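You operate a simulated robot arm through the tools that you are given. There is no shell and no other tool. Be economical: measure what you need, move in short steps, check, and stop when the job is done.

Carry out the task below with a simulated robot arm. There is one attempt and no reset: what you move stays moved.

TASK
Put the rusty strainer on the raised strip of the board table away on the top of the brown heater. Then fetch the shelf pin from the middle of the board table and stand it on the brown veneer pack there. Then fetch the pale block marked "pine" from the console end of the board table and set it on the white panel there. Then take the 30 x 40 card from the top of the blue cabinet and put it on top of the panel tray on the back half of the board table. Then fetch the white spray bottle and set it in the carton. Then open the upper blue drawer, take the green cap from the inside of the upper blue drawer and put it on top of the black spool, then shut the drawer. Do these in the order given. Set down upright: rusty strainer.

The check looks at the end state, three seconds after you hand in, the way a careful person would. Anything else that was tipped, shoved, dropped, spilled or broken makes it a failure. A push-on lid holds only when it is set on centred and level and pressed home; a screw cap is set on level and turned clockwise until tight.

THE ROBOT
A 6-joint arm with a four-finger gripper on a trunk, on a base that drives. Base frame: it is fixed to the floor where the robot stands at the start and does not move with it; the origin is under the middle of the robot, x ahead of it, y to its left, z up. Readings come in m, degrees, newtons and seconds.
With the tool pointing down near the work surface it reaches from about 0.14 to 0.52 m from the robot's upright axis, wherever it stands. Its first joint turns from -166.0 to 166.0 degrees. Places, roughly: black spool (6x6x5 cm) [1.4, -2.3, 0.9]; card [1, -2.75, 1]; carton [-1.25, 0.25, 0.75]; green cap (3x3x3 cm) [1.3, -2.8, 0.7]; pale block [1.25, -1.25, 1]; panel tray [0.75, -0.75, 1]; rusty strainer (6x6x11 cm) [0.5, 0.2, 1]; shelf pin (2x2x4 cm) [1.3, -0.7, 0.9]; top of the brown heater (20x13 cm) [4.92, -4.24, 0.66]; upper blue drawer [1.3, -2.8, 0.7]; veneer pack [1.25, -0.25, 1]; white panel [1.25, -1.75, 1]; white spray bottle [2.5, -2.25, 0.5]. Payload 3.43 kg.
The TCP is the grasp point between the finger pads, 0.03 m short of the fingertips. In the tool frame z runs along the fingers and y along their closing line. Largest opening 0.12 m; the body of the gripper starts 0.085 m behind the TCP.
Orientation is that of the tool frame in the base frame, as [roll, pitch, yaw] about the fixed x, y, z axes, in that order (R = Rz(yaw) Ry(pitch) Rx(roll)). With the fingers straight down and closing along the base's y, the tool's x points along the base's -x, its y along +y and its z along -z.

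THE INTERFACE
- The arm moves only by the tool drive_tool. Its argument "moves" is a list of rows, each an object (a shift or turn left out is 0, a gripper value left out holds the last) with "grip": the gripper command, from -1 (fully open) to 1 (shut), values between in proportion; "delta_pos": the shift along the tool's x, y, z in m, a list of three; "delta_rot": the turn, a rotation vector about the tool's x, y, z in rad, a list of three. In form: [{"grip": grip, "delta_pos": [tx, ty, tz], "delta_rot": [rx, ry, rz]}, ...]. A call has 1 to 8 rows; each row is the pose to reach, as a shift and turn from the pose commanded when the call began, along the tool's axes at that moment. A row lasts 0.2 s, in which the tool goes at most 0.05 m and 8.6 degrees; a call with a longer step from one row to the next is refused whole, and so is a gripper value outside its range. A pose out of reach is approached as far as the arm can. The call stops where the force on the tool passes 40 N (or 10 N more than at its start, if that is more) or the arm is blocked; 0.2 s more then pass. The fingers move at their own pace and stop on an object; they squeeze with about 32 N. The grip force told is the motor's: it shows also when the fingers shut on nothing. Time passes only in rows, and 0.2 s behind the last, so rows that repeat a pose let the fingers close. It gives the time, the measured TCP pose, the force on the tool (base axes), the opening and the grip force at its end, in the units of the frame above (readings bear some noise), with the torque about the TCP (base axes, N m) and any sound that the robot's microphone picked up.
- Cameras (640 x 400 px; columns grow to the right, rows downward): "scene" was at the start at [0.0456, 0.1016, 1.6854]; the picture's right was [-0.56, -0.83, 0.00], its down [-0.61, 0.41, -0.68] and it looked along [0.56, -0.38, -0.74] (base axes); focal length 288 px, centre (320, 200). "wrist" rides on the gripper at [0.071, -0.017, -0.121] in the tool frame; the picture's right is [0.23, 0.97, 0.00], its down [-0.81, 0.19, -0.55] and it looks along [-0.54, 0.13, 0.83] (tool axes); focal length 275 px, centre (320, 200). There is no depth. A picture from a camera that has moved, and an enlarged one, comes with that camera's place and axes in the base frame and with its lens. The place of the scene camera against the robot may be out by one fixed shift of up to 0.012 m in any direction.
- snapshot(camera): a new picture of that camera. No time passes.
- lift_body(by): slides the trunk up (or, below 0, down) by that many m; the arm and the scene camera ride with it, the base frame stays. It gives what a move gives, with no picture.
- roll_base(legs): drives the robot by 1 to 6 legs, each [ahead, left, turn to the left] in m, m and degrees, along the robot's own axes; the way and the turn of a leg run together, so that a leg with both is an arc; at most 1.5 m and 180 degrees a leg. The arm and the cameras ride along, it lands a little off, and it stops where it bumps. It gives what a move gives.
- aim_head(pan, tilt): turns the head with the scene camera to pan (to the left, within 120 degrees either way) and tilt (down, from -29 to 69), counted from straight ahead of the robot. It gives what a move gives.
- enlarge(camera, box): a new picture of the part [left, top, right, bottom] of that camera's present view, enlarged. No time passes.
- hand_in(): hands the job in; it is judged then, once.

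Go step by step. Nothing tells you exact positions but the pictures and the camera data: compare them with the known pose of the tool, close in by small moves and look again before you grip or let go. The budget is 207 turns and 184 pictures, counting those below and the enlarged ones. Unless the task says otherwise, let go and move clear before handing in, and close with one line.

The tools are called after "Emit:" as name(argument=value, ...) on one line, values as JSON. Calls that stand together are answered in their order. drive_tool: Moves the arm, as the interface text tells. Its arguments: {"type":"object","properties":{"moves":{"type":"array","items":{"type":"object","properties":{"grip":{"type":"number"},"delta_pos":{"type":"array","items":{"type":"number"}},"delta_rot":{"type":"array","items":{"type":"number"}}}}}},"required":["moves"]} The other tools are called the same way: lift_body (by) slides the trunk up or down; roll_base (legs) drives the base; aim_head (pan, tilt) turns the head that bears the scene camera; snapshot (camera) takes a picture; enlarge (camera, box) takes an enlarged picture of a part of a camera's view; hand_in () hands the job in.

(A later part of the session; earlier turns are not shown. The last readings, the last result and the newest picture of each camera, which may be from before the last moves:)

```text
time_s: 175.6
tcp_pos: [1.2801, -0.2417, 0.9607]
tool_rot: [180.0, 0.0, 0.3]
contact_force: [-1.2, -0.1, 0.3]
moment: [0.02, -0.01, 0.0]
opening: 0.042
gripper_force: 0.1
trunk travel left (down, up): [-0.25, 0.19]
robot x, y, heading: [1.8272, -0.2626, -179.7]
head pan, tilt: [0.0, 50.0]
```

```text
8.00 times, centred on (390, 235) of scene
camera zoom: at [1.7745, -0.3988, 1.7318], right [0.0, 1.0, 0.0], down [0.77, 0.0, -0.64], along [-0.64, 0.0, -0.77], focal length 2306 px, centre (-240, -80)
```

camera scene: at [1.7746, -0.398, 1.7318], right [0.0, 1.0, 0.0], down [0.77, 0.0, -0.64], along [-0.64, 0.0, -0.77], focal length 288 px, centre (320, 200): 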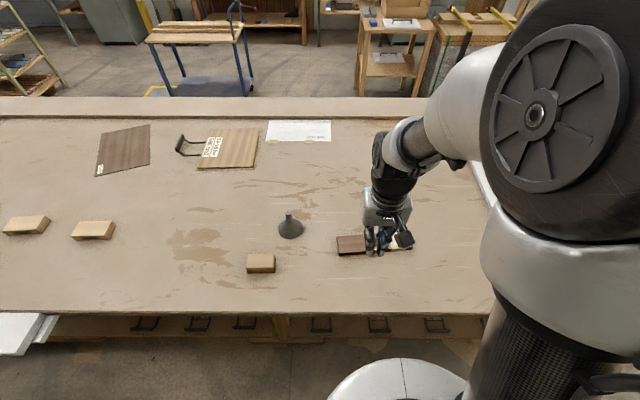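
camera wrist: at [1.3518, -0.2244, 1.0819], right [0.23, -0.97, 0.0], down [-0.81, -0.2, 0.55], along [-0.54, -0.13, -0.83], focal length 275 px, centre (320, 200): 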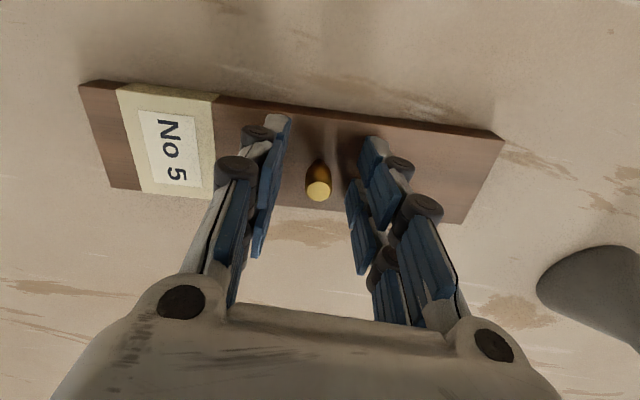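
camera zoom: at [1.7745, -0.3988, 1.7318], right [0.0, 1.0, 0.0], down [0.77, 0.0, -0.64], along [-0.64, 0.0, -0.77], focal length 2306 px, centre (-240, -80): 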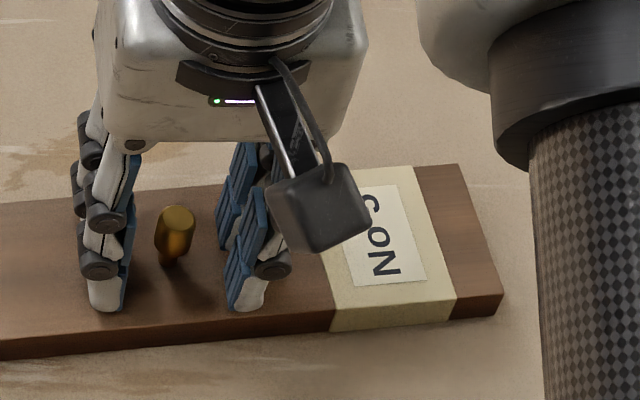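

The pin stands on the pack. I'll rise, retract, and move along to the blocks.

Emit:
drive_tool(moves=[{"delta_pos": [0, 0, -0.03]}, {"delta_pos": [0, 0, -0.07]}, {"delta_pos": [0, 0, -0.12]}, {"delta_pos": [0, 0, -0.16]}, {"delta_pos": [0.04, 0, -0.18]}, {"delta_pos": [0.08, 0, -0.2], "grip": -1}, {"delta_pos": [0.12, 0, -0.2]}, {"delta_pos": [0.16, 0, -0.2]}])

Emit:
enlarge(camera="scene", box=[290, 190, 430, 290])

Emit:
roll_base(legs=[[0, 1.03, 0]])

Emit:
snapshot(camera="scene")

Emit:
snapshot(camera="wrist")

```text
time_s: 177.4
tcp_pos: [1.441, -0.2429, 1.161]
tool_rot: [-180.0, 0.2, 0.3]
contact_force: [0.1, -0.2, -0.8]
moment: [-0.03, 0.04, -0.01]
opening: 0.1006
gripper_force: 0.1
trunk travel left (down, up): [-0.25, 0.19]
robot x, y, heading: [1.828, -0.2625, -179.7]
head pan, tilt: [0.0, 50.0]
```

```text
4.00 times, centred on (360, 240) of scene
camera zoom: at [1.7763, -0.399, 1.7318], right [-0.01, 1.0, 0.0], down [0.77, 0.0, -0.64], along [-0.64, 0.0, -0.77], focal length 1153 px, centre (160, 40)
```

zoom: 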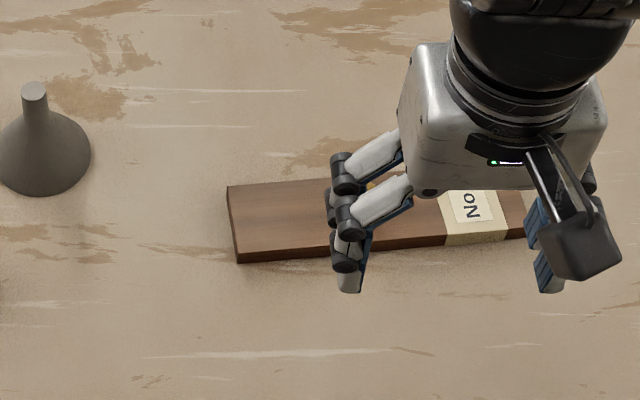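

```text
time_s: 182.7
tcp_pos: [1.4516, -1.2715, 1.1598]
tool_rot: [180.0, 0.1, 1.2]
contact_force: [0.4, -0.3, 0.3]
moment: [0.01, 0.01, 0.01]
opening: 0.1197
gripper_force: 0.0
trunk travel left (down, up): [-0.25, 0.19]
robot x, y, heading: [1.8439, -1.2856, -178.9]
head pan, tilt: [0.0, 50.0]
```

```text
112 pictures are left
camera scene: at [1.79, -1.4226, 1.7317], right [-0.02, 1.0, 0.0], down [0.77, 0.02, -0.64], along [-0.64, -0.01, -0.77], focal length 288 px, centre (320, 200)
```

scene: 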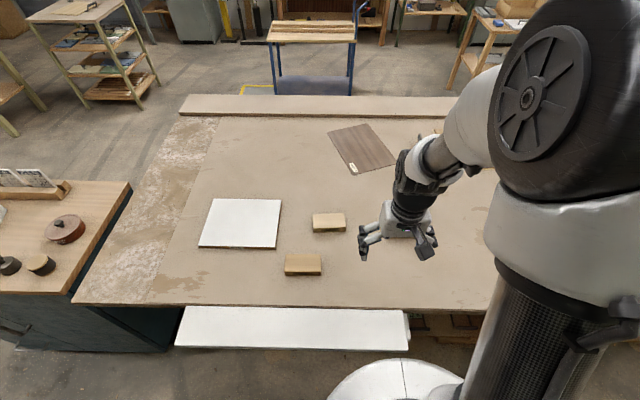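

```text
111 pictures are left
camera wrist: at [1.5244, -1.2525, 1.2814], right [0.25, -0.97, 0.0], down [-0.81, -0.21, 0.55], along [-0.54, -0.14, -0.83], focal length 275 px, centre (320, 200)
```

wrist: 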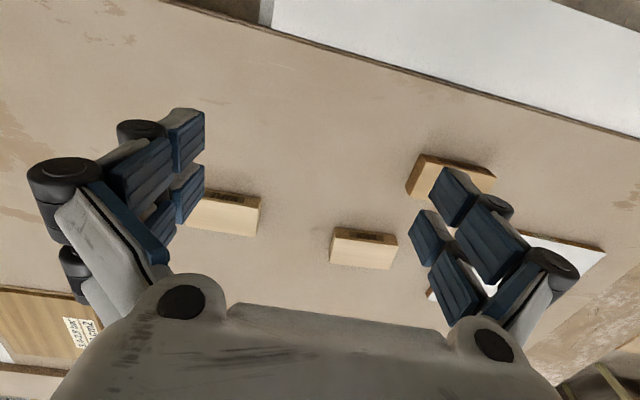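

Now the three blocks; I'll zoom to read their labels.

Emit:
enlarge(camera="scene", box=[280, 205, 360, 280])

Emit:
enlarge(camera="wrist", box=[170, 150, 510, 280])

```text
5.33 times, centred on (320, 242) of scene
camera zoom: at [1.79, -1.4226, 1.7317], right [-0.02, 1.0, 0.0], down [0.77, 0.02, -0.64], along [-0.64, -0.01, -0.77], focal length 1537 px, centre (320, -27)
```

zoom: 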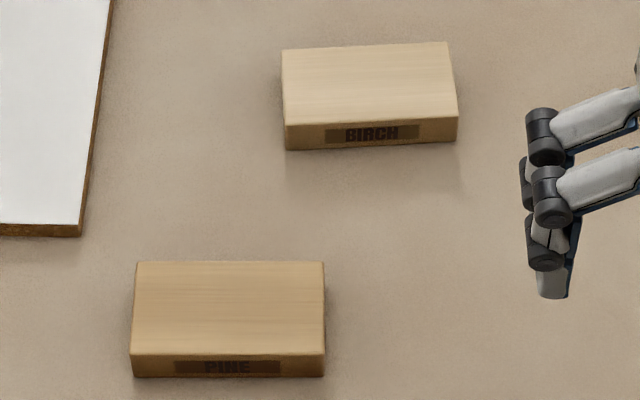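

```text
1.88 times, centred on (340, 215) of wrist
camera zoom: at [1.5244, -1.2525, 1.2814], right [0.25, -0.97, 0.0], down [-0.81, -0.21, 0.55], along [-0.54, -0.14, -0.83], focal length 518 px, centre (282, 172)
```

zoom: 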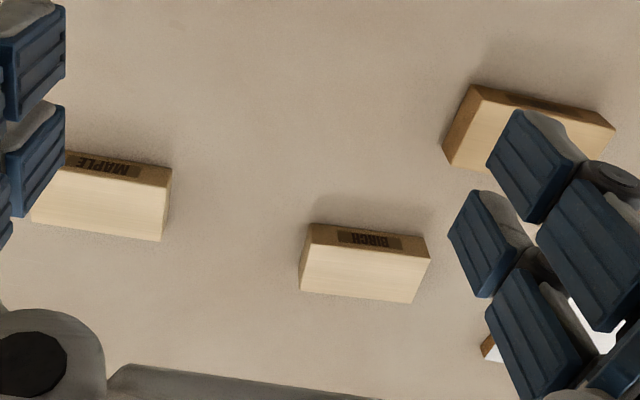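

The nearest block is "PINE", about [1.367, -1.48]; the white panel spans x 1.11–1.31, y -1.83…-1.57. I'll move over so that both are reachable.

Emit:
roll_base(legs=[[0.035, 0.31, -1.1]])

Emit:
drive_tool(moves=[{"delta_rot": [0, 0, 0.145]}, {"delta_rot": [0, 0, 0.29]}, {"delta_rot": [0, 0, 0.435]}, {"delta_rot": [0, 0, 0.58]}, {"delta_rot": [0, 0, 0.725]}, {"delta_rot": [0, 0, 0.87]}, {"delta_rot": [0, 0, 1.015]}, {"delta_rot": [0, 0, 1.16]}])

Emit:
snapshot(camera="scene")

```text
time_s: 184.8
tcp_pos: [1.4203, -1.5675, 1.1601]
tool_rot: [179.9, 0.0, -0.1]
contact_force: [0.0, -0.7, 0.6]
moment: [0.0, 0.0, -0.03]
opening: 0.1201
gripper_force: 0.1
trunk travel left (down, up): [-0.25, 0.19]
robot x, y, heading: [1.8098, -1.5953, 179.6]
head pan, tilt: [0.0, 50.0]
```

```text
time_s: 186.6
tcp_pos: [1.4217, -1.567, 1.1597]
tool_rot: [179.9, 0.0, -66.9]
contact_force: [-0.6, 0.0, -0.4]
moment: [-0.04, -0.01, 0.01]
opening: 0.12
gripper_force: 0.0
trunk travel left (down, up): [-0.25, 0.19]
robot x, y, heading: [1.811, -1.5932, 180.2]
head pan, tilt: [0.0, 50.0]
```

```text
108 pictures are left
camera scene: at [1.7549, -1.7263, 1.7318], right [0.0, 1.0, 0.0], down [0.77, 0.0, -0.64], along [-0.64, 0.0, -0.77], focal length 288 px, centre (320, 200)
```

scene: 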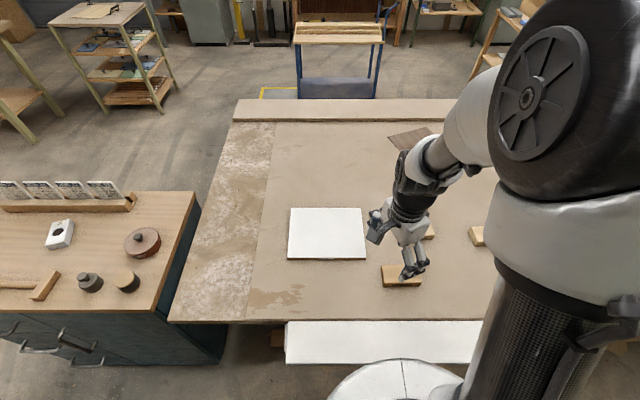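

Finish the turn to close along base x, then move over the pine block.

Emit:
drive_tool(moves=[{"delta_rot": [0, 0, 0.14]}, {"delta_rot": [0, 0, 0.28]}, {"delta_rot": [0, 0, 0.403]}])

Emit:
drive_tool(moves=[{"delta_pos": [-0.045, 0.027, 0.02]}, {"delta_pos": [-0.087, 0.054, 0.03]}])

Emit:
snapshot(camera="wrist")

Emit:
enlarge(camera="scene", box=[340, 200, 460, 300])

```text
time_s: 187.4
tcp_pos: [1.4216, -1.5661, 1.1603]
tool_rot: [179.9, 0.0, -89.8]
contact_force: [1.0, 0.3, -0.5]
moment: [0.03, -0.04, 0.0]
opening: 0.1199
gripper_force: 0.1
trunk travel left (down, up): [-0.25, 0.19]
robot x, y, heading: [1.8093, -1.5912, 179.8]
head pan, tilt: [0.0, 50.0]
```

```text
refused: row 1 steps farther than a row can; nothing moved
```

```text
107 pictures are left
camera wrist: at [1.4392, -1.6385, 1.2807], right [-0.97, -0.23, 0.0], down [-0.19, 0.81, 0.55], along [-0.13, 0.54, -0.83], focal length 275 px, centre (320, 200)
```

wrist: 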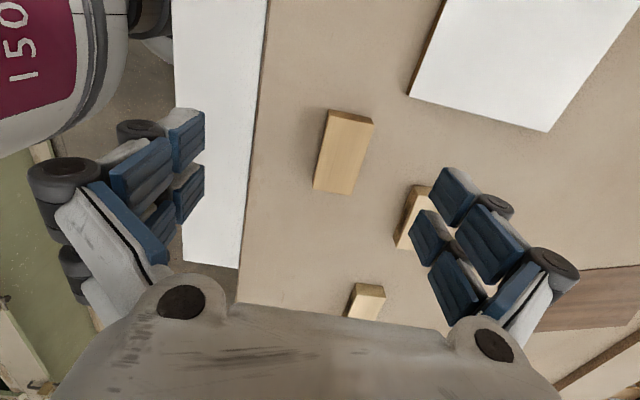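

```text
4.00 times, centred on (400, 250) of scene
camera zoom: at [1.7549, -1.7263, 1.7318], right [0.0, 1.0, 0.0], down [0.77, 0.0, -0.64], along [-0.64, 0.0, -0.77], focal length 1153 px, centre (0, 0)
```

zoom: 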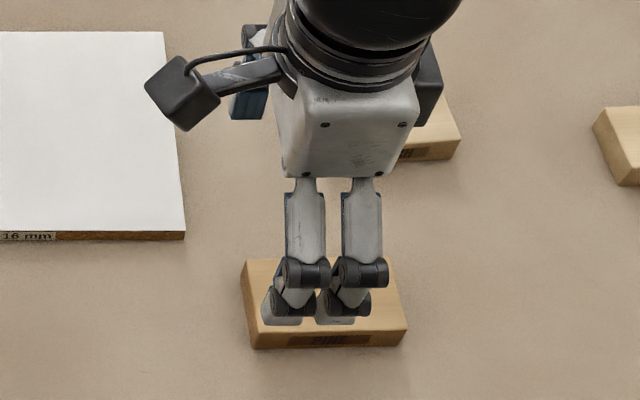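

Pine at about [1.371, -1.497]. Move over it and down.

Emit:
drive_tool(moves=[{"delta_pos": [-0.025, 0.018, 0.03]}, {"delta_pos": [-0.05, 0.036, 0.06]}, {"delta_pos": [-0.069, 0.05, 0.095]}, {"delta_pos": [-0.069, 0.05, 0.12]}])

Emit:
snapshot(camera="wrist")

Emit:
enlarge(camera="scene", box=[340, 200, 460, 300])

```text
time_s: 188.4
tcp_pos: [1.3709, -1.4981, 1.0409]
tool_rot: [179.9, 0.0, -89.7]
contact_force: [0.2, -0.4, 0.4]
moment: [0.01, -0.01, -0.03]
opening: 0.1198
gripper_force: 0.0
trunk travel left (down, up): [-0.25, 0.19]
robot x, y, heading: [1.8141, -1.5942, 179.7]
head pan, tilt: [0.0, 50.0]
```

```text
105 pictures are left
camera wrist: at [1.3895, -1.5694, 1.1623], right [-0.97, -0.24, 0.0], down [-0.2, 0.81, 0.55], along [-0.13, 0.54, -0.83], focal length 275 px, centre (320, 200)
```

wrist: 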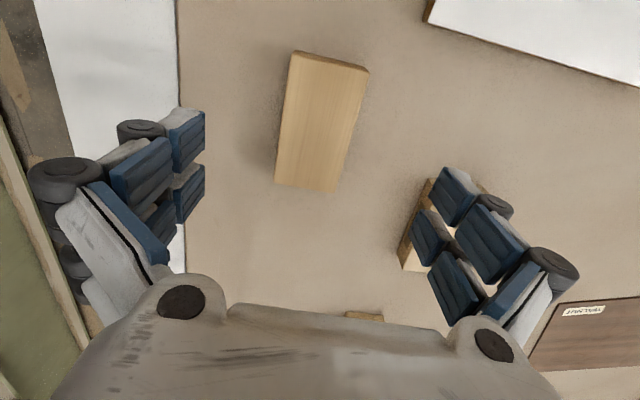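

```text
4.00 times, centred on (400, 250) of scene
camera zoom: at [1.7551, -1.7267, 1.7318], right [0.0, 1.0, 0.0], down [0.77, 0.0, -0.64], along [-0.64, 0.0, -0.77], focal length 1153 px, centre (0, 0)
```

zoom: 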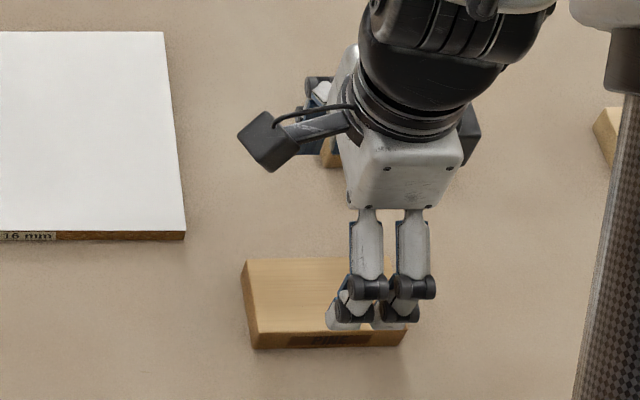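

Centred. Descend onto the block and close.

Emit:
drive_tool(moves=[{"delta_pos": [0, 0, 0.04]}, {"delta_pos": [0, 0, 0.08]}, {"delta_pos": [0, 0, 0.096]}])

Emit:
drive_tool(moves=[{"grip": 0}, {"grip": 0.3}, {"grip": 1}, {"grip": 1}, {"grip": 1}])

Emit:
drive_tool(moves=[{"delta_pos": [0, 0, -0.03]}, {"delta_pos": [0, 0, -0.07]}, {"delta_pos": [0, 0, -0.11]}])

Emit:
snapshot(camera="wrist")

Emit:
snapshot(camera="scene")

```text
time_s: 189.2
tcp_pos: [1.3694, -1.4978, 0.9449]
tool_rot: [179.9, 0.0, -89.7]
contact_force: [-1.9, 0.2, 0.0]
moment: [0.01, -0.01, 0.0]
opening: 0.1199
gripper_force: 0.1
trunk travel left (down, up): [-0.25, 0.19]
robot x, y, heading: [1.8128, -1.5925, 179.7]
head pan, tilt: [0.0, 50.0]
```

```text
time_s: 190.4
tcp_pos: [1.3704, -1.4973, 0.9449]
tool_rot: [179.9, 0.1, -89.7]
contact_force: [0.4, 1.2, 1.2]
moment: [-0.09, -0.08, 0.0]
opening: 0.0598
gripper_force: 20.0
trunk travel left (down, up): [-0.25, 0.19]
robot x, y, heading: [1.815, -1.5934, 179.7]
head pan, tilt: [0.0, 50.0]
```

```text
time_s: 191.2
tcp_pos: [1.3711, -1.5, 1.0563]
tool_rot: [180.0, 0.1, -89.6]
contact_force: [0.3, 0.3, -0.9]
moment: [0.01, 0.03, -0.01]
opening: 0.0595
gripper_force: 31.8
trunk travel left (down, up): [-0.25, 0.19]
robot x, y, heading: [1.8146, -1.5931, 179.9]
head pan, tilt: [0.0, 50.0]
```

```text
103 pictures are left
camera wrist: at [1.3891, -1.5697, 1.1771], right [-0.97, -0.24, 0.0], down [-0.2, 0.81, 0.55], along [-0.13, 0.54, -0.83], focal length 275 px, centre (320, 200)
```

wrist: 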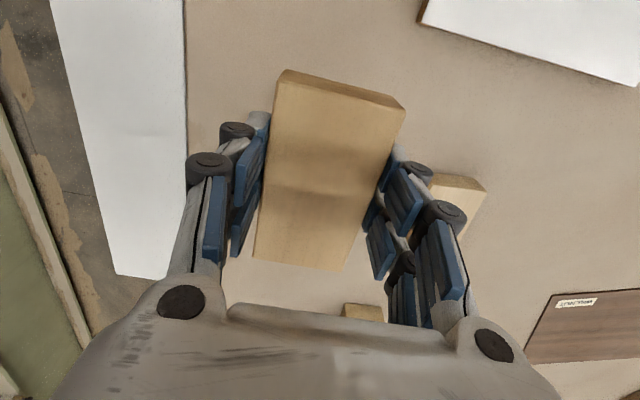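

```text
102 pictures are left
camera scene: at [1.756, -1.7266, 1.7318], right [0.0, 1.0, 0.0], down [0.77, 0.0, -0.64], along [-0.64, 0.0, -0.77], focal length 288 px, centre (320, 200)
```

scene: 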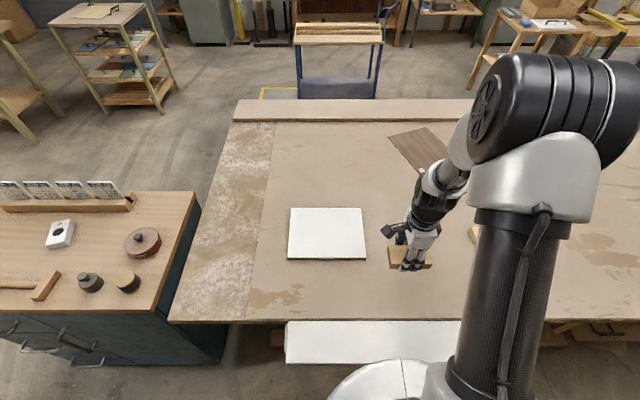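

Block held. I'll strafe left 0.1 m so the panel is straight ahead.

Emit:
roll_base(legs=[[0.02, 0.1, 0]])

Emit:
drive_tool(moves=[{"delta_pos": [0.03, 0.03, -0.01]}, {"delta_pos": [0.06, 0.06, -0.01]}, {"delta_pos": [0.09, 0.085, -0.01]}, {"delta_pos": [0.1, 0.095, 0.0]}])

Emit:
snapshot(camera="scene")

Emit:
snapshot(camera="wrist")

```text
time_s: 192.3
tcp_pos: [1.3479, -1.5988, 1.056]
tool_rot: [179.9, 0.2, -89.7]
contact_force: [-0.5, -0.7, -0.9]
moment: [0.04, -0.01, -0.01]
opening: 0.0593
gripper_force: 32.0
trunk travel left (down, up): [-0.25, 0.19]
robot x, y, heading: [1.7914, -1.6936, 179.7]
head pan, tilt: [0.0, 50.0]
```

```text
time_s: 193.3
tcp_pos: [1.2533, -1.699, 1.0556]
tool_rot: [179.9, 0.1, -89.8]
contact_force: [-0.1, -1.2, -1.0]
moment: [-0.03, 0.0, -0.02]
opening: 0.0594
gripper_force: 32.3
trunk travel left (down, up): [-0.25, 0.19]
robot x, y, heading: [1.7912, -1.6899, 179.9]
head pan, tilt: [0.0, 50.0]
```

```text
101 pictures are left
camera scene: at [1.7339, -1.8253, 1.7318], right [0.0, 1.0, 0.0], down [0.77, 0.0, -0.64], along [-0.64, 0.0, -0.77], focal length 288 px, centre (320, 200)
```

scene: 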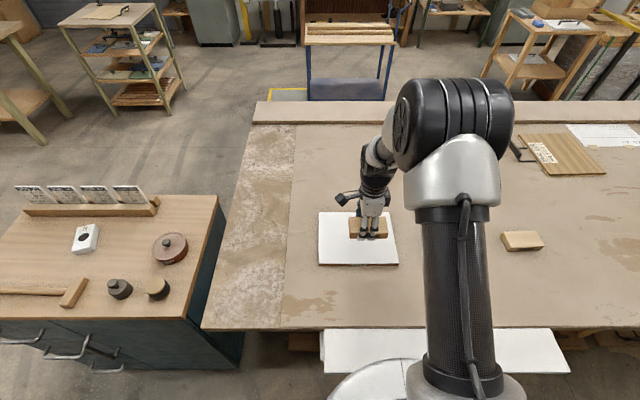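

```text
100 pictures are left
camera wrist: at [1.2714, -1.7695, 1.1761], right [-0.97, -0.23, 0.0], down [-0.19, 0.81, 0.55], along [-0.13, 0.54, -0.83], focal length 275 px, centre (320, 200)
```

wrist: 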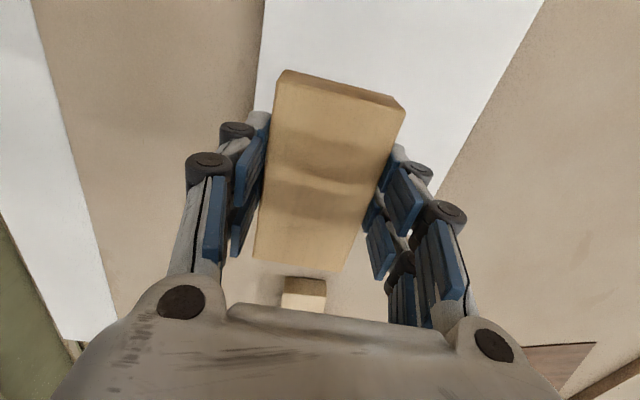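

Block is above the panel, inside its edges. Lower slowly.

Emit:
drive_tool(moves=[{"delta_pos": [0, 0.008, 0.035]}, {"delta_pos": [0, 0.008, 0.07]}, {"delta_pos": [0, 0.008, 0.085]}, {"delta_pos": [0, 0.008, 0.09]}, {"delta_pos": [0, 0.008, 0.093]}])

Emit:
enlarge(camera="scene", box=[310, 200, 410, 280])

```text
time_s: 194.5
tcp_pos: [1.2466, -1.6982, 0.9633]
tool_rot: [179.9, 0.0, -89.6]
contact_force: [0.1, 0.2, -1.0]
moment: [0.0, 0.01, -0.02]
opening: 0.0592
gripper_force: 31.3
trunk travel left (down, up): [-0.25, 0.19]
robot x, y, heading: [1.793, -1.6931, 179.9]
head pan, tilt: [0.0, 50.0]
```

```text
5.00 times, centred on (360, 240) of scene
camera zoom: at [1.7342, -1.8258, 1.7318], right [0.0, 1.0, 0.0], down [0.77, 0.0, -0.64], along [-0.64, 0.0, -0.77], focal length 1441 px, centre (120, 0)
```

zoom: 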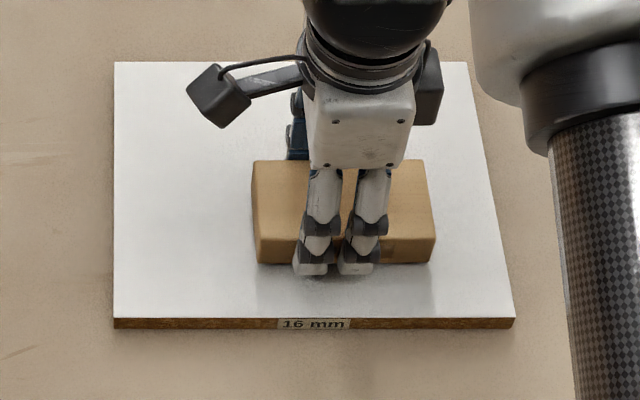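

Emit:
drive_tool(moves=[{"delta_pos": [0, 0, 0.002]}, {"delta_pos": [0, 0, 0.004]}, {"delta_pos": [0, 0, 0.006]}, {"delta_pos": [0, 0, 0.007]}])

```text
time_s: 195.5
tcp_pos: [1.2467, -1.6973, 0.9571]
tool_rot: [179.6, 0.0, -89.8]
contact_force: [1.0, -0.4, 28.1]
moment: [-0.06, -0.02, -0.07]
opening: 0.0601
gripper_force: 32.7
trunk travel left (down, up): [-0.25, 0.19]
robot x, y, heading: [1.7937, -1.6889, 179.7]
head pan, tilt: [0.0, 50.0]
```

Contact. Release and rise.

Emit:
drive_tool(moves=[{"delta_pos": [0, 0, -0.002]}, {"delta_pos": [0, 0, -0.002], "grip": -0.3}, {"delta_pos": [0, 0, -0.002], "grip": -0.6}, {"delta_pos": [0, 0, -0.002], "grip": -0.6}, {"delta_pos": [0, 0, -0.04]}, {"delta_pos": [0, 0, -0.08]}, {"delta_pos": [0, 0, -0.12]}, {"delta_pos": [0, 0, -0.16]}])

Emit:
drive_tool(moves=[{"delta_pos": [0, -0.045, 0]}, {"delta_pos": [0, -0.09, 0]}, {"delta_pos": [0, -0.13, 0]}, {"delta_pos": [0, -0.17, 0]}])

Emit:
snapshot(camera="scene")

```text
time_s: 197.3
tcp_pos: [1.2476, -1.6996, 1.1161]
tool_rot: [179.9, 0.0, -89.7]
contact_force: [0.2, 0.0, 1.0]
moment: [0.01, -0.01, 0.0]
opening: 0.096
gripper_force: 0.1
trunk travel left (down, up): [-0.25, 0.19]
robot x, y, heading: [1.7901, -1.6918, 179.9]
head pan, tilt: [0.0, 50.0]
```

```text
time_s: 198.3
tcp_pos: [1.4184, -1.6969, 1.1156]
tool_rot: [179.9, 0.0, -89.7]
contact_force: [1.6, 0.9, 0.4]
moment: [0.0, 0.01, 0.01]
opening: 0.0961
gripper_force: 0.2
trunk travel left (down, up): [-0.25, 0.19]
robot x, y, heading: [1.7941, -1.6884, 179.8]
head pan, tilt: [0.0, 50.0]
```

```text
98 pictures are left
camera scene: at [1.7357, -1.8258, 1.7318], right [0.0, 1.0, 0.0], down [0.77, 0.0, -0.64], along [-0.64, 0.0, -0.77], focal length 288 px, centre (320, 200)
```

scene: 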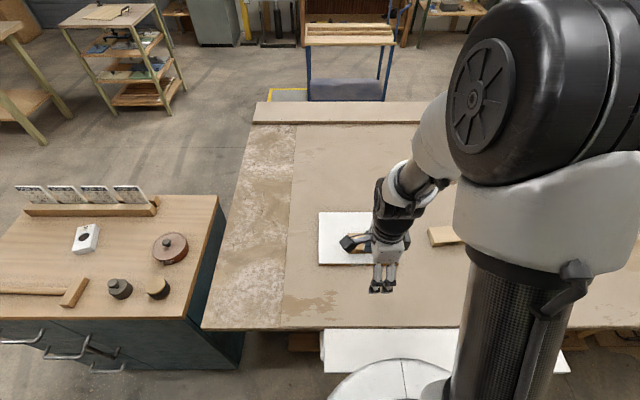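

Pine block is on the panel. Now zoom in on the card rack on the cabinet to read the cards.

Emit:
enlarge(camera="scene", box=[0, 170, 220, 310])

Emit:
enlarge(camera="scene", box=[300, 190, 480, 290])

```text
2.86 times, centred on (110, 240) of scene
camera zoom: at [1.7357, -1.8258, 1.7318], right [0.0, 1.0, 0.0], down [0.77, 0.0, -0.64], along [-0.64, 0.0, -0.77], focal length 823 px, centre (920, 86)
```

zoom: 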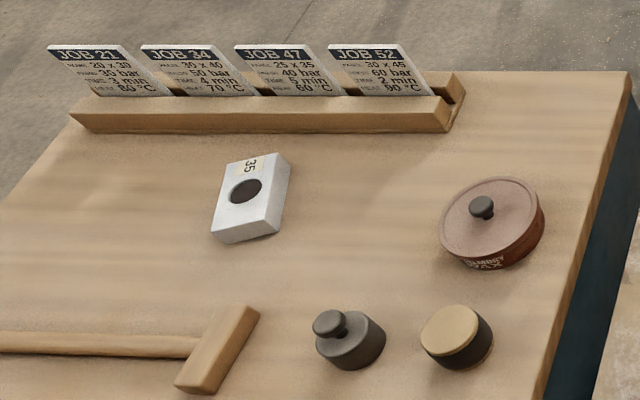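

```text
3.56 times, centred on (390, 240) of scene
camera zoom: at [1.7357, -1.8258, 1.7318], right [0.0, 1.0, 0.0], down [0.77, 0.0, -0.64], along [-0.64, 0.0, -0.77], focal length 1025 px, centre (71, 58)
```

zoom: 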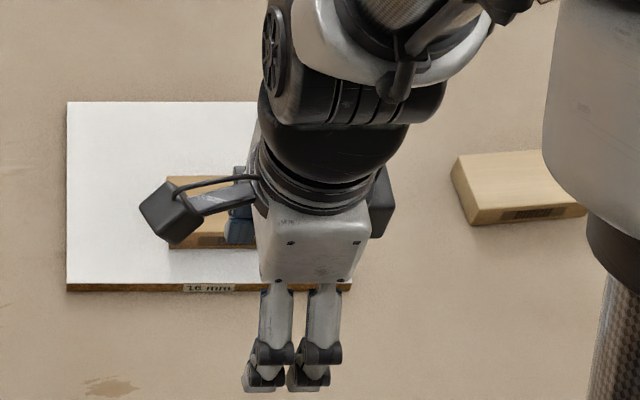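

JOB 34 is the "30 x 40" card, second from the far end. The rack sits near the cabinet's -x side, so I'll drive around to that side and face +x.

Emit:
roll_base(legs=[[-0.2, 0, 0], [0, 1.5, 0], [0, 0.42, 0], [1.5, 0, 0], [0.45, 0, 0]])

Emit:
roll_base(legs=[[0, 0, -179]])

Emit:
aim_head(pan=15, tilt=35)

Emit:
snapshot(camera="scene")

```text
time_s: 218.6
tcp_pos: [-0.3552, -3.6147, 1.1156]
tool_rot: [179.9, -0.1, -89.6]
contact_force: [-0.8, -0.3, -0.9]
moment: [0.01, 0.03, -0.01]
opening: 0.0959
gripper_force: 0.1
trunk travel left (down, up): [-0.25, 0.19]
robot x, y, heading: [0.0175, -3.6115, 179.9]
head pan, tilt: [0.0, 50.0]
```

```text
time_s: 226.2
tcp_pos: [0.3927, -3.5947, 1.1165]
tool_rot: [179.9, -0.1, 91.9]
contact_force: [0.3, 0.1, -0.7]
moment: [-0.01, -0.03, -0.02]
opening: 0.0958
gripper_force: 0.1
trunk travel left (down, up): [-0.25, 0.19]
robot x, y, heading: [0.0198, -3.6061, 1.1]
head pan, tilt: [0.0, 50.0]
```

```text
time_s: 227.0
tcp_pos: [0.3942, -3.5939, 1.1154]
tool_rot: [179.8, 0.0, 91.8]
contact_force: [0.1, -0.1, -0.1]
moment: [-0.02, 0.01, 0.01]
opening: 0.0959
gripper_force: 0.0
trunk travel left (down, up): [-0.25, 0.19]
robot x, y, heading: [0.0187, -3.6109, 1.2]
head pan, tilt: [15.0, 35.0]
```

```text
95 pictures are left
camera scene: at [0.0809, -3.4388, 1.7535], right [0.28, -0.96, 0.0], down [-0.55, -0.16, -0.82], along [0.79, 0.23, -0.57], focal length 288 px, centre (320, 200)
```

scene: 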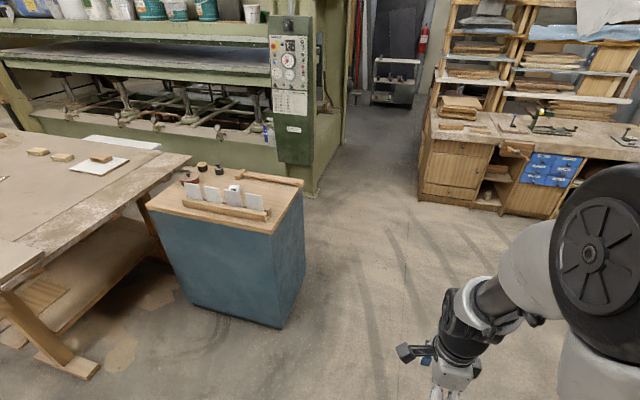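

The cabinet's near side is clear. I'll drive up to it in front of the rack.

Emit:
roll_base(legs=[[0.1, 0.86, -1.2], [0.36, 0, 0]])

Emit:
aim_head(pan=0, tilt=50)

Emit:
snapshot(camera="scene")

Emit:
snapshot(camera="wrist")

```text
time_s: 233.5
tcp_pos: [0.8468, -2.7403, 1.116]
tool_rot: [-180.0, 0.0, 90.4]
contact_force: [0.4, 0.3, -0.2]
moment: [0.0, 0.03, 0.03]
opening: 0.0959
gripper_force: 0.1
trunk travel left (down, up): [-0.25, 0.19]
robot x, y, heading: [0.4702, -2.7433, -0.0]
head pan, tilt: [15.0, 35.0]
```

```text
time_s: 234.3
tcp_pos: [0.8474, -2.7407, 1.1153]
tool_rot: [-180.0, 0.1, 90.5]
contact_force: [0.0, -0.1, -0.1]
moment: [0.03, -0.03, -0.01]
opening: 0.0959
gripper_force: 0.1
trunk travel left (down, up): [-0.25, 0.19]
robot x, y, heading: [0.4689, -2.746, -0.2]
head pan, tilt: [0.0, 50.0]
```

```text
94 pictures are left
camera scene: at [0.5294, -2.6002, 1.7318], right [0.0, -1.0, 0.0], down [-0.77, 0.0, -0.64], along [0.64, 0.0, -0.77], focal length 288 px, centre (320, 200)
```

scene: 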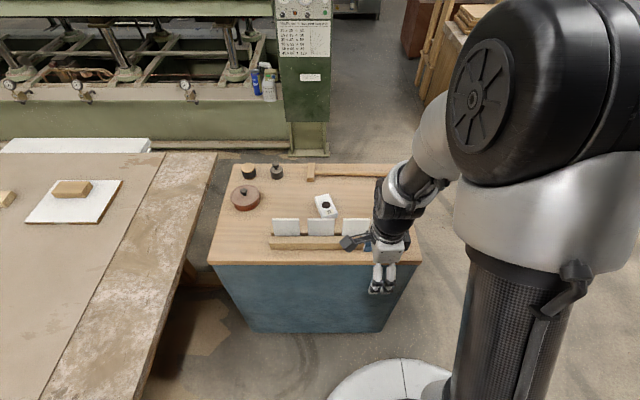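

```text
93 pictures are left
camera wrist: at [0.8305, -2.669, 1.237], right [0.97, 0.24, 0.0], down [0.2, -0.81, 0.55], along [0.13, -0.54, -0.83], focal length 275 px, centre (320, 200)
```

wrist: 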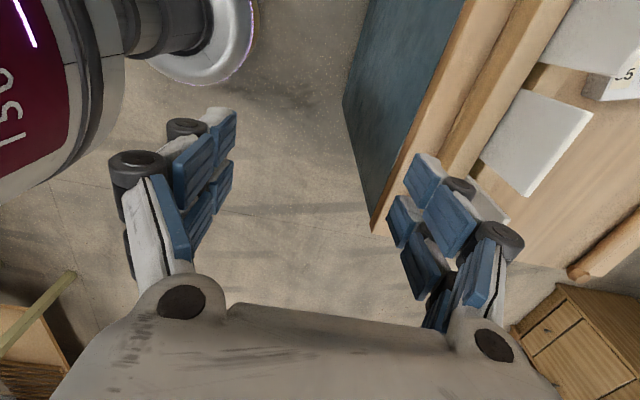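

Base radius appears to be ≈0.25 m — useful. Now zoom on the rack from this side.

Emit:
enlarge(camera="scene", box=[210, 150, 430, 280])

```text
2.91 times, centred on (320, 215) of scene
camera zoom: at [0.5294, -2.6002, 1.7318], right [0.0, -1.0, 0.0], down [-0.77, 0.0, -0.64], along [0.64, 0.0, -0.77], focal length 838 px, centre (320, 156)
```

zoom: 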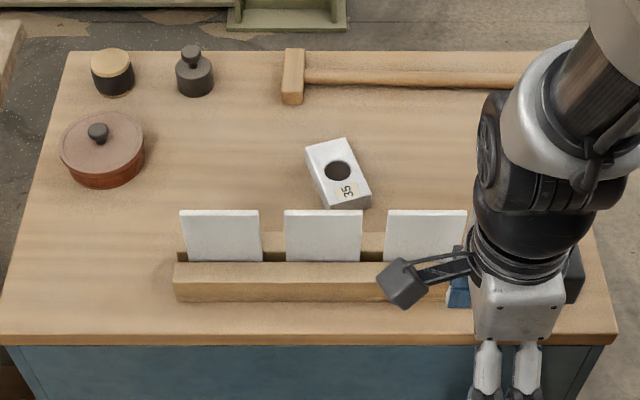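

JOB 34 card: top centre ≈[1.063, -2.714, 1.007], nearly vertical. I'll move 0.1 m closer and hover above it.

Emit:
roll_base(legs=[[0.1, 0, 0]])

Emit:
drive_tool(moves=[{"delta_pos": [0.01, 0.04, 0]}, {"delta_pos": [0.02, 0.08, 0]}, {"delta_pos": [0.026, 0.115, 0]}])

Emit:
snapshot(camera="wrist")

Emit:
enlarge(camera="scene", box=[250, 170, 410, 290])

```text
time_s: 235.5
tcp_pos: [0.9482, -2.7417, 1.1154]
tool_rot: [179.9, -0.1, 90.3]
contact_force: [0.1, 0.6, -1.3]
moment: [-0.01, 0.05, -0.02]
opening: 0.096
gripper_force: 0.0
trunk travel left (down, up): [-0.25, 0.19]
robot x, y, heading: [0.5711, -2.7442, -0.2]
head pan, tilt: [0.0, 50.0]
```

```text
time_s: 236.3
tcp_pos: [1.0635, -2.7141, 1.1152]
tool_rot: [180.0, 0.1, 90.4]
contact_force: [0.7, 0.3, 1.0]
moment: [-0.06, 0.04, -0.01]
opening: 0.0958
gripper_force: 0.0
trunk travel left (down, up): [-0.25, 0.19]
robot x, y, heading: [0.5755, -2.7448, -0.3]
head pan, tilt: [0.0, 50.0]
```

```text
91 pictures are left
camera wrist: at [1.0457, -2.6423, 1.2361], right [0.97, 0.23, 0.0], down [0.2, -0.81, 0.55], along [0.13, -0.54, -0.83], focal length 275 px, centre (320, 200)
```

wrist: 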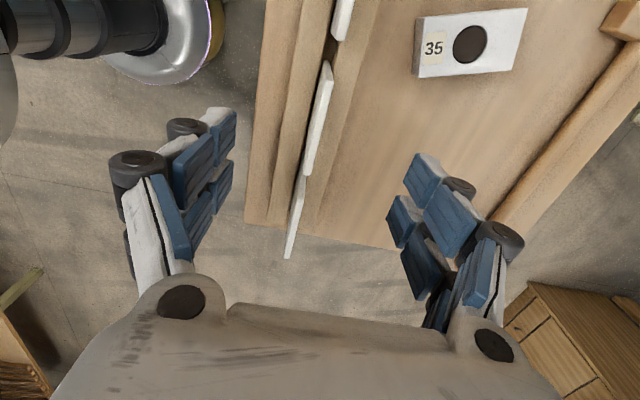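

```text
3.33 times, centred on (330, 230) of scene
camera zoom: at [0.6311, -2.6003, 1.7317], right [0.0, -1.0, 0.0], down [-0.77, 0.0, -0.64], along [0.64, 0.0, -0.77], focal length 961 px, centre (287, 100)
```

zoom: 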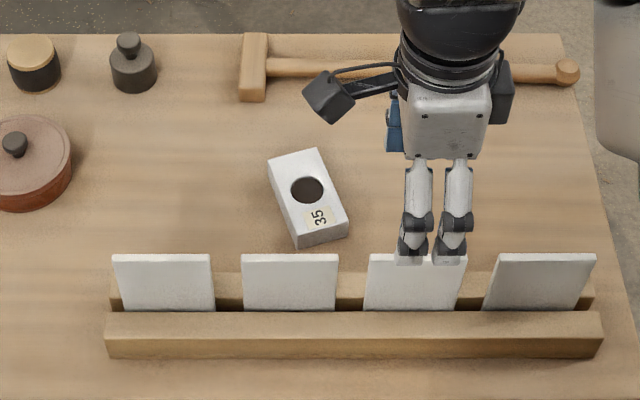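

Aligned with the card at [1.060, -2.711]. Descend to z≈0.995.

Emit:
drive_tool(moves=[{"delta_pos": [0.003, -0.003, 0.04]}, {"delta_pos": [0.003, -0.003, 0.08]}, {"delta_pos": [0.003, -0.003, 0.115]}])

Emit:
snapshot(camera="wrist")

Emit:
enlarge(camera="scene", box=[250, 170, 410, 290])

```text
time_s: 237.1
tcp_pos: [1.0572, -2.7108, 0.9992]
tool_rot: [180.0, 0.0, 90.3]
contact_force: [0.9, -0.7, 0.7]
moment: [0.01, 0.01, 0.02]
opening: 0.0958
gripper_force: 0.1
trunk travel left (down, up): [-0.25, 0.19]
robot x, y, heading: [0.573, -2.7496, -0.2]
head pan, tilt: [0.0, 50.0]
```

```text
89 pictures are left
camera wrist: at [1.0417, -2.6394, 1.1201], right [0.97, 0.24, 0.0], down [0.2, -0.81, 0.55], along [0.13, -0.54, -0.83], focal length 275 px, centre (320, 200)
```

wrist: 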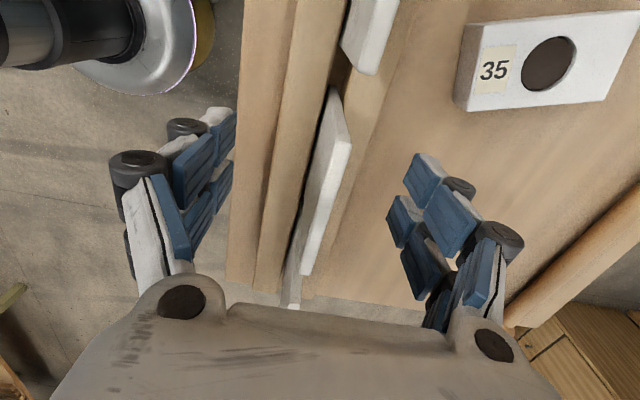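

```text
3.33 times, centred on (330, 230) of scene
camera zoom: at [0.6308, -2.6004, 1.7317], right [0.0, -1.0, 0.0], down [-0.77, 0.0, -0.64], along [0.64, 0.0, -0.77], focal length 961 px, centre (287, 100)
```

zoom: 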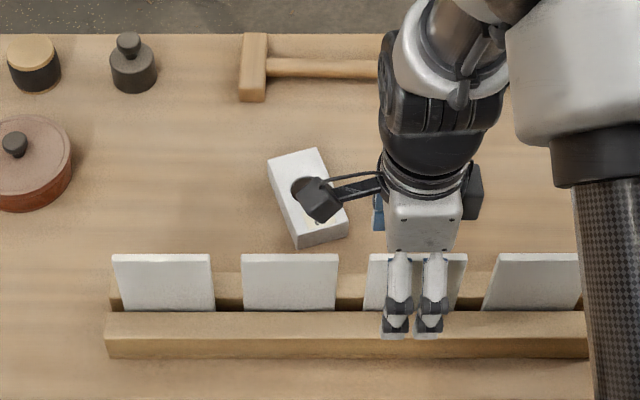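

The card is between the fingers. Small shift and close.

Emit:
drive_tool(moves=[{"delta_pos": [0, 0.005, 0], "grip": 0.3}, {"delta_pos": [0, 0.005, 0], "grip": 0.6}, {"delta_pos": [0, 0.005, 0], "grip": 1}, {"delta_pos": [0, 0.005, 0]}, {"delta_pos": [0, 0.005, 0]}, {"delta_pos": [0, 0.005, 0]}, {"delta_pos": [0, 0.005, 0]}])

Emit:
snapshot(camera="wrist")

```text
time_s: 238.7
tcp_pos: [1.0618, -2.7114, 0.9991]
tool_rot: [179.9, 0.0, 90.2]
contact_force: [-0.2, -0.7, -0.6]
moment: [0.01, 0.01, -0.04]
opening: 0.0077
gripper_force: 26.5
trunk travel left (down, up): [-0.25, 0.19]
robot x, y, heading: [0.5711, -2.7463, -0.1]
head pan, tilt: [0.0, 50.0]
```

```text
87 pictures are left
camera wrist: at [1.0462, -2.6396, 1.1209], right [0.97, 0.24, 0.0], down [0.2, -0.81, 0.55], along [0.13, -0.54, -0.83], focal length 275 px, centre (320, 200)
```

wrist: 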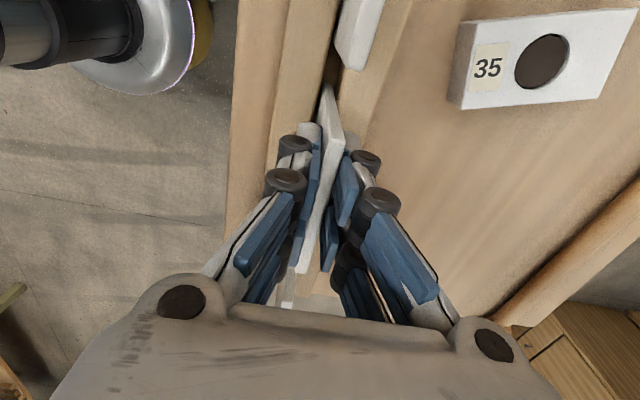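

Card gripped (≈7–8 mm thick). Lift straight out of the slot.

Emit:
drive_tool(moves=[{"delta_pos": [0, 0, -0.02]}, {"delta_pos": [0, 0, -0.05]}, {"delta_pos": [0, 0, -0.09]}, {"delta_pos": [0, 0, -0.13]}, {"delta_pos": [0, 0, -0.16]}])

Emit:
snapshot(camera="scene")

Emit:
snapshot(camera="wrist")

```text
time_s: 239.9
tcp_pos: [1.0656, -2.7123, 1.1614]
tool_rot: [179.9, 0.0, 90.3]
contact_force: [-0.4, -0.1, -0.5]
moment: [0.06, 0.0, -0.04]
opening: 0.0072
gripper_force: 31.8
trunk travel left (down, up): [-0.25, 0.19]
robot x, y, heading: [0.5706, -2.7443, -0.1]
head pan, tilt: [0.0, 50.0]
```

```text
86 pictures are left
camera scene: at [0.6289, -2.6008, 1.7318], right [0.0, -1.0, 0.0], down [-0.77, 0.0, -0.64], along [0.64, 0.0, -0.77], focal length 288 px, centre (320, 200)
```

scene: 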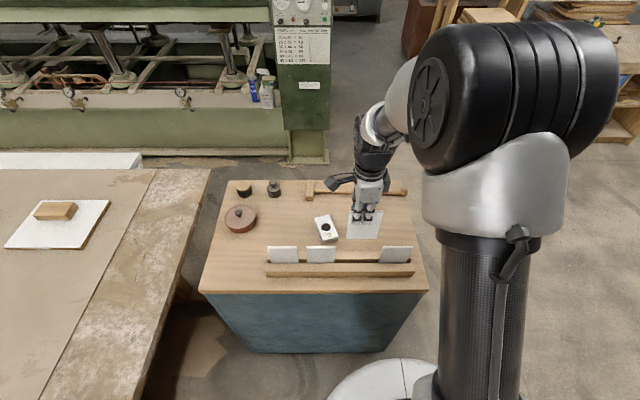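

```text
85 pictures are left
camera wrist: at [1.0489, -2.6403, 1.2823], right [0.97, 0.24, 0.0], down [0.19, -0.81, 0.55], along [0.13, -0.54, -0.83], focal length 275 px, centre (320, 200)
```

wrist: 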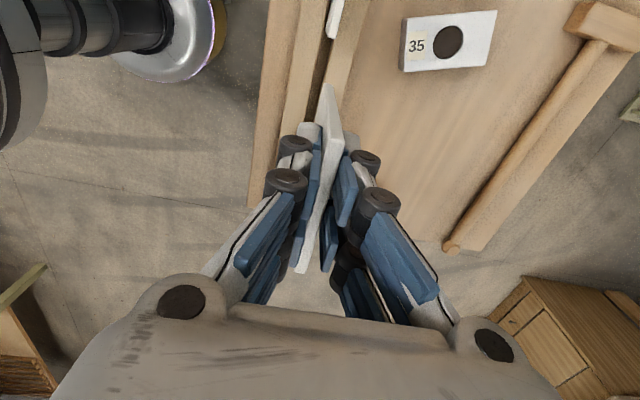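

Card is out. Back off and drive along the table front to the panel tray.

Emit:
roll_base(legs=[[-0.62, 0, 0], [0, 1.5, 0], [0, 0.44, 0]])

Emit:
snapshot(camera="scene")

```text
time_s: 252.8
tcp_pos: [0.4255, -0.7149, 1.1599]
tool_rot: [179.9, 0.1, 91.6]
contact_force: [-0.2, 1.4, -0.8]
moment: [-0.02, -0.01, 0.05]
opening: 0.0075
gripper_force: 31.4
trunk travel left (down, up): [-0.25, 0.19]
robot x, y, heading: [-0.0695, -0.7624, 1.4]
head pan, tilt: [0.0, 50.0]
```

```text
84 pictures are left
camera scene: at [-0.0135, -0.6133, 1.7317], right [0.02, -1.0, 0.0], down [-0.77, -0.02, -0.64], along [0.64, 0.01, -0.77], focal length 288 px, centre (320, 200)
```

scene: 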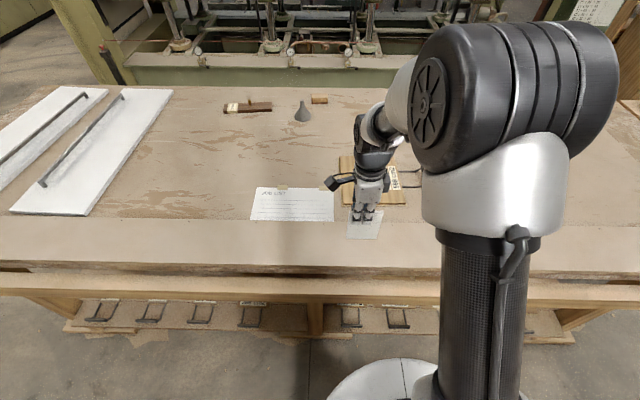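

The tray is at x 0.65–0.905, y -0.68…-0.91. I'll zoom to see its surface.

Emit:
enlarge(camera="scene", box=[310, 130, 450, 250])

Emit:
roll_base(legs=[[0.1, -0.05, -1.4]])

Emit:
snapshot(camera="wrist")

```text
3.33 times, centred on (380, 190) of scene
camera zoom: at [-0.0135, -0.6133, 1.7317], right [0.02, -1.0, 0.0], down [-0.77, -0.02, -0.64], along [0.64, 0.01, -0.77], focal length 961 px, centre (120, 233)
```

zoom: 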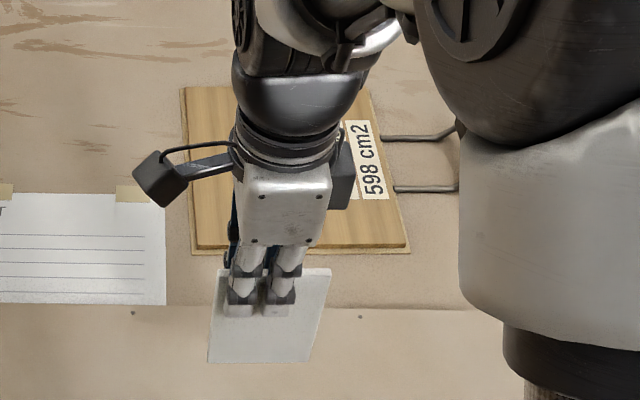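

```text
time_s: 254.0
tcp_pos: [0.5255, -0.7769, 1.1609]
tool_rot: [-180.0, 0.0, 90.3]
contact_force: [1.1, -0.2, -1.0]
moment: [0.0, 0.0, -0.02]
opening: 0.0074
gripper_force: 31.7
trunk travel left (down, up): [-0.25, 0.19]
robot x, y, heading: [0.0326, -0.8087, -0.1]
head pan, tilt: [0.0, 50.0]
```

```text
82 pictures are left
camera wrist: at [0.5087, -0.7044, 1.2812], right [0.97, 0.23, 0.0], down [0.2, -0.81, 0.55], along [0.13, -0.54, -0.83], focal length 275 px, centre (320, 200)
```

wrist: 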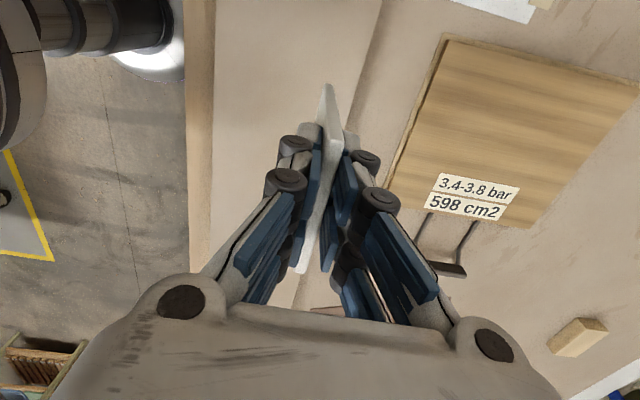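

Tray is a flat board; near edge x≈0.655. I'll drive a bit closer, then pitch the tool forward so the card lies nearly flat.

Emit:
roll_base(legs=[[0.1, 0.0, 0]])

Emit:
drive_tool(moves=[{"delta_rot": [0.12, 0, 0], "delta_pos": [0, 0, -0.03]}, {"delta_rot": [0.24, 0, 0], "delta_pos": [0, 0, -0.03]}, {"delta_rot": [0.36, 0, 0], "delta_pos": [0, 0, -0.03]}])

Emit:
snapshot(camera="scene")

```text
time_s: 255.2
tcp_pos: [0.6259, -0.7751, 1.1596]
tool_rot: [180.0, 0.0, 90.2]
contact_force: [1.1, 0.7, -0.8]
moment: [0.0, 0.05, 0.01]
opening: 0.0074
gripper_force: 31.9
trunk travel left (down, up): [-0.25, 0.19]
robot x, y, heading: [0.1305, -0.8097, -0.3]
head pan, tilt: [0.0, 50.0]
```

```text
time_s: 256.0
tcp_pos: [0.6243, -0.7754, 1.1914]
tool_rot: [-159.3, 0.0, 90.3]
contact_force: [0.0, -0.3, -0.9]
moment: [-0.01, 0.0, -0.02]
opening: 0.0073
gripper_force: 31.8
trunk travel left (down, up): [-0.25, 0.19]
robot x, y, heading: [0.133, -0.8075, -0.1]
head pan, tilt: [0.0, 50.0]
```

```text
81 pictures are left
camera scene: at [0.189, -0.6642, 1.7317], right [0.0, -1.0, 0.0], down [-0.77, 0.0, -0.64], along [0.64, 0.0, -0.77], focal length 288 px, centre (320, 200)
```

scene: 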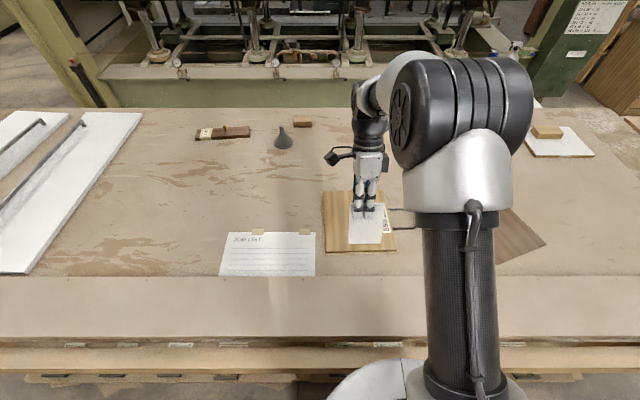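

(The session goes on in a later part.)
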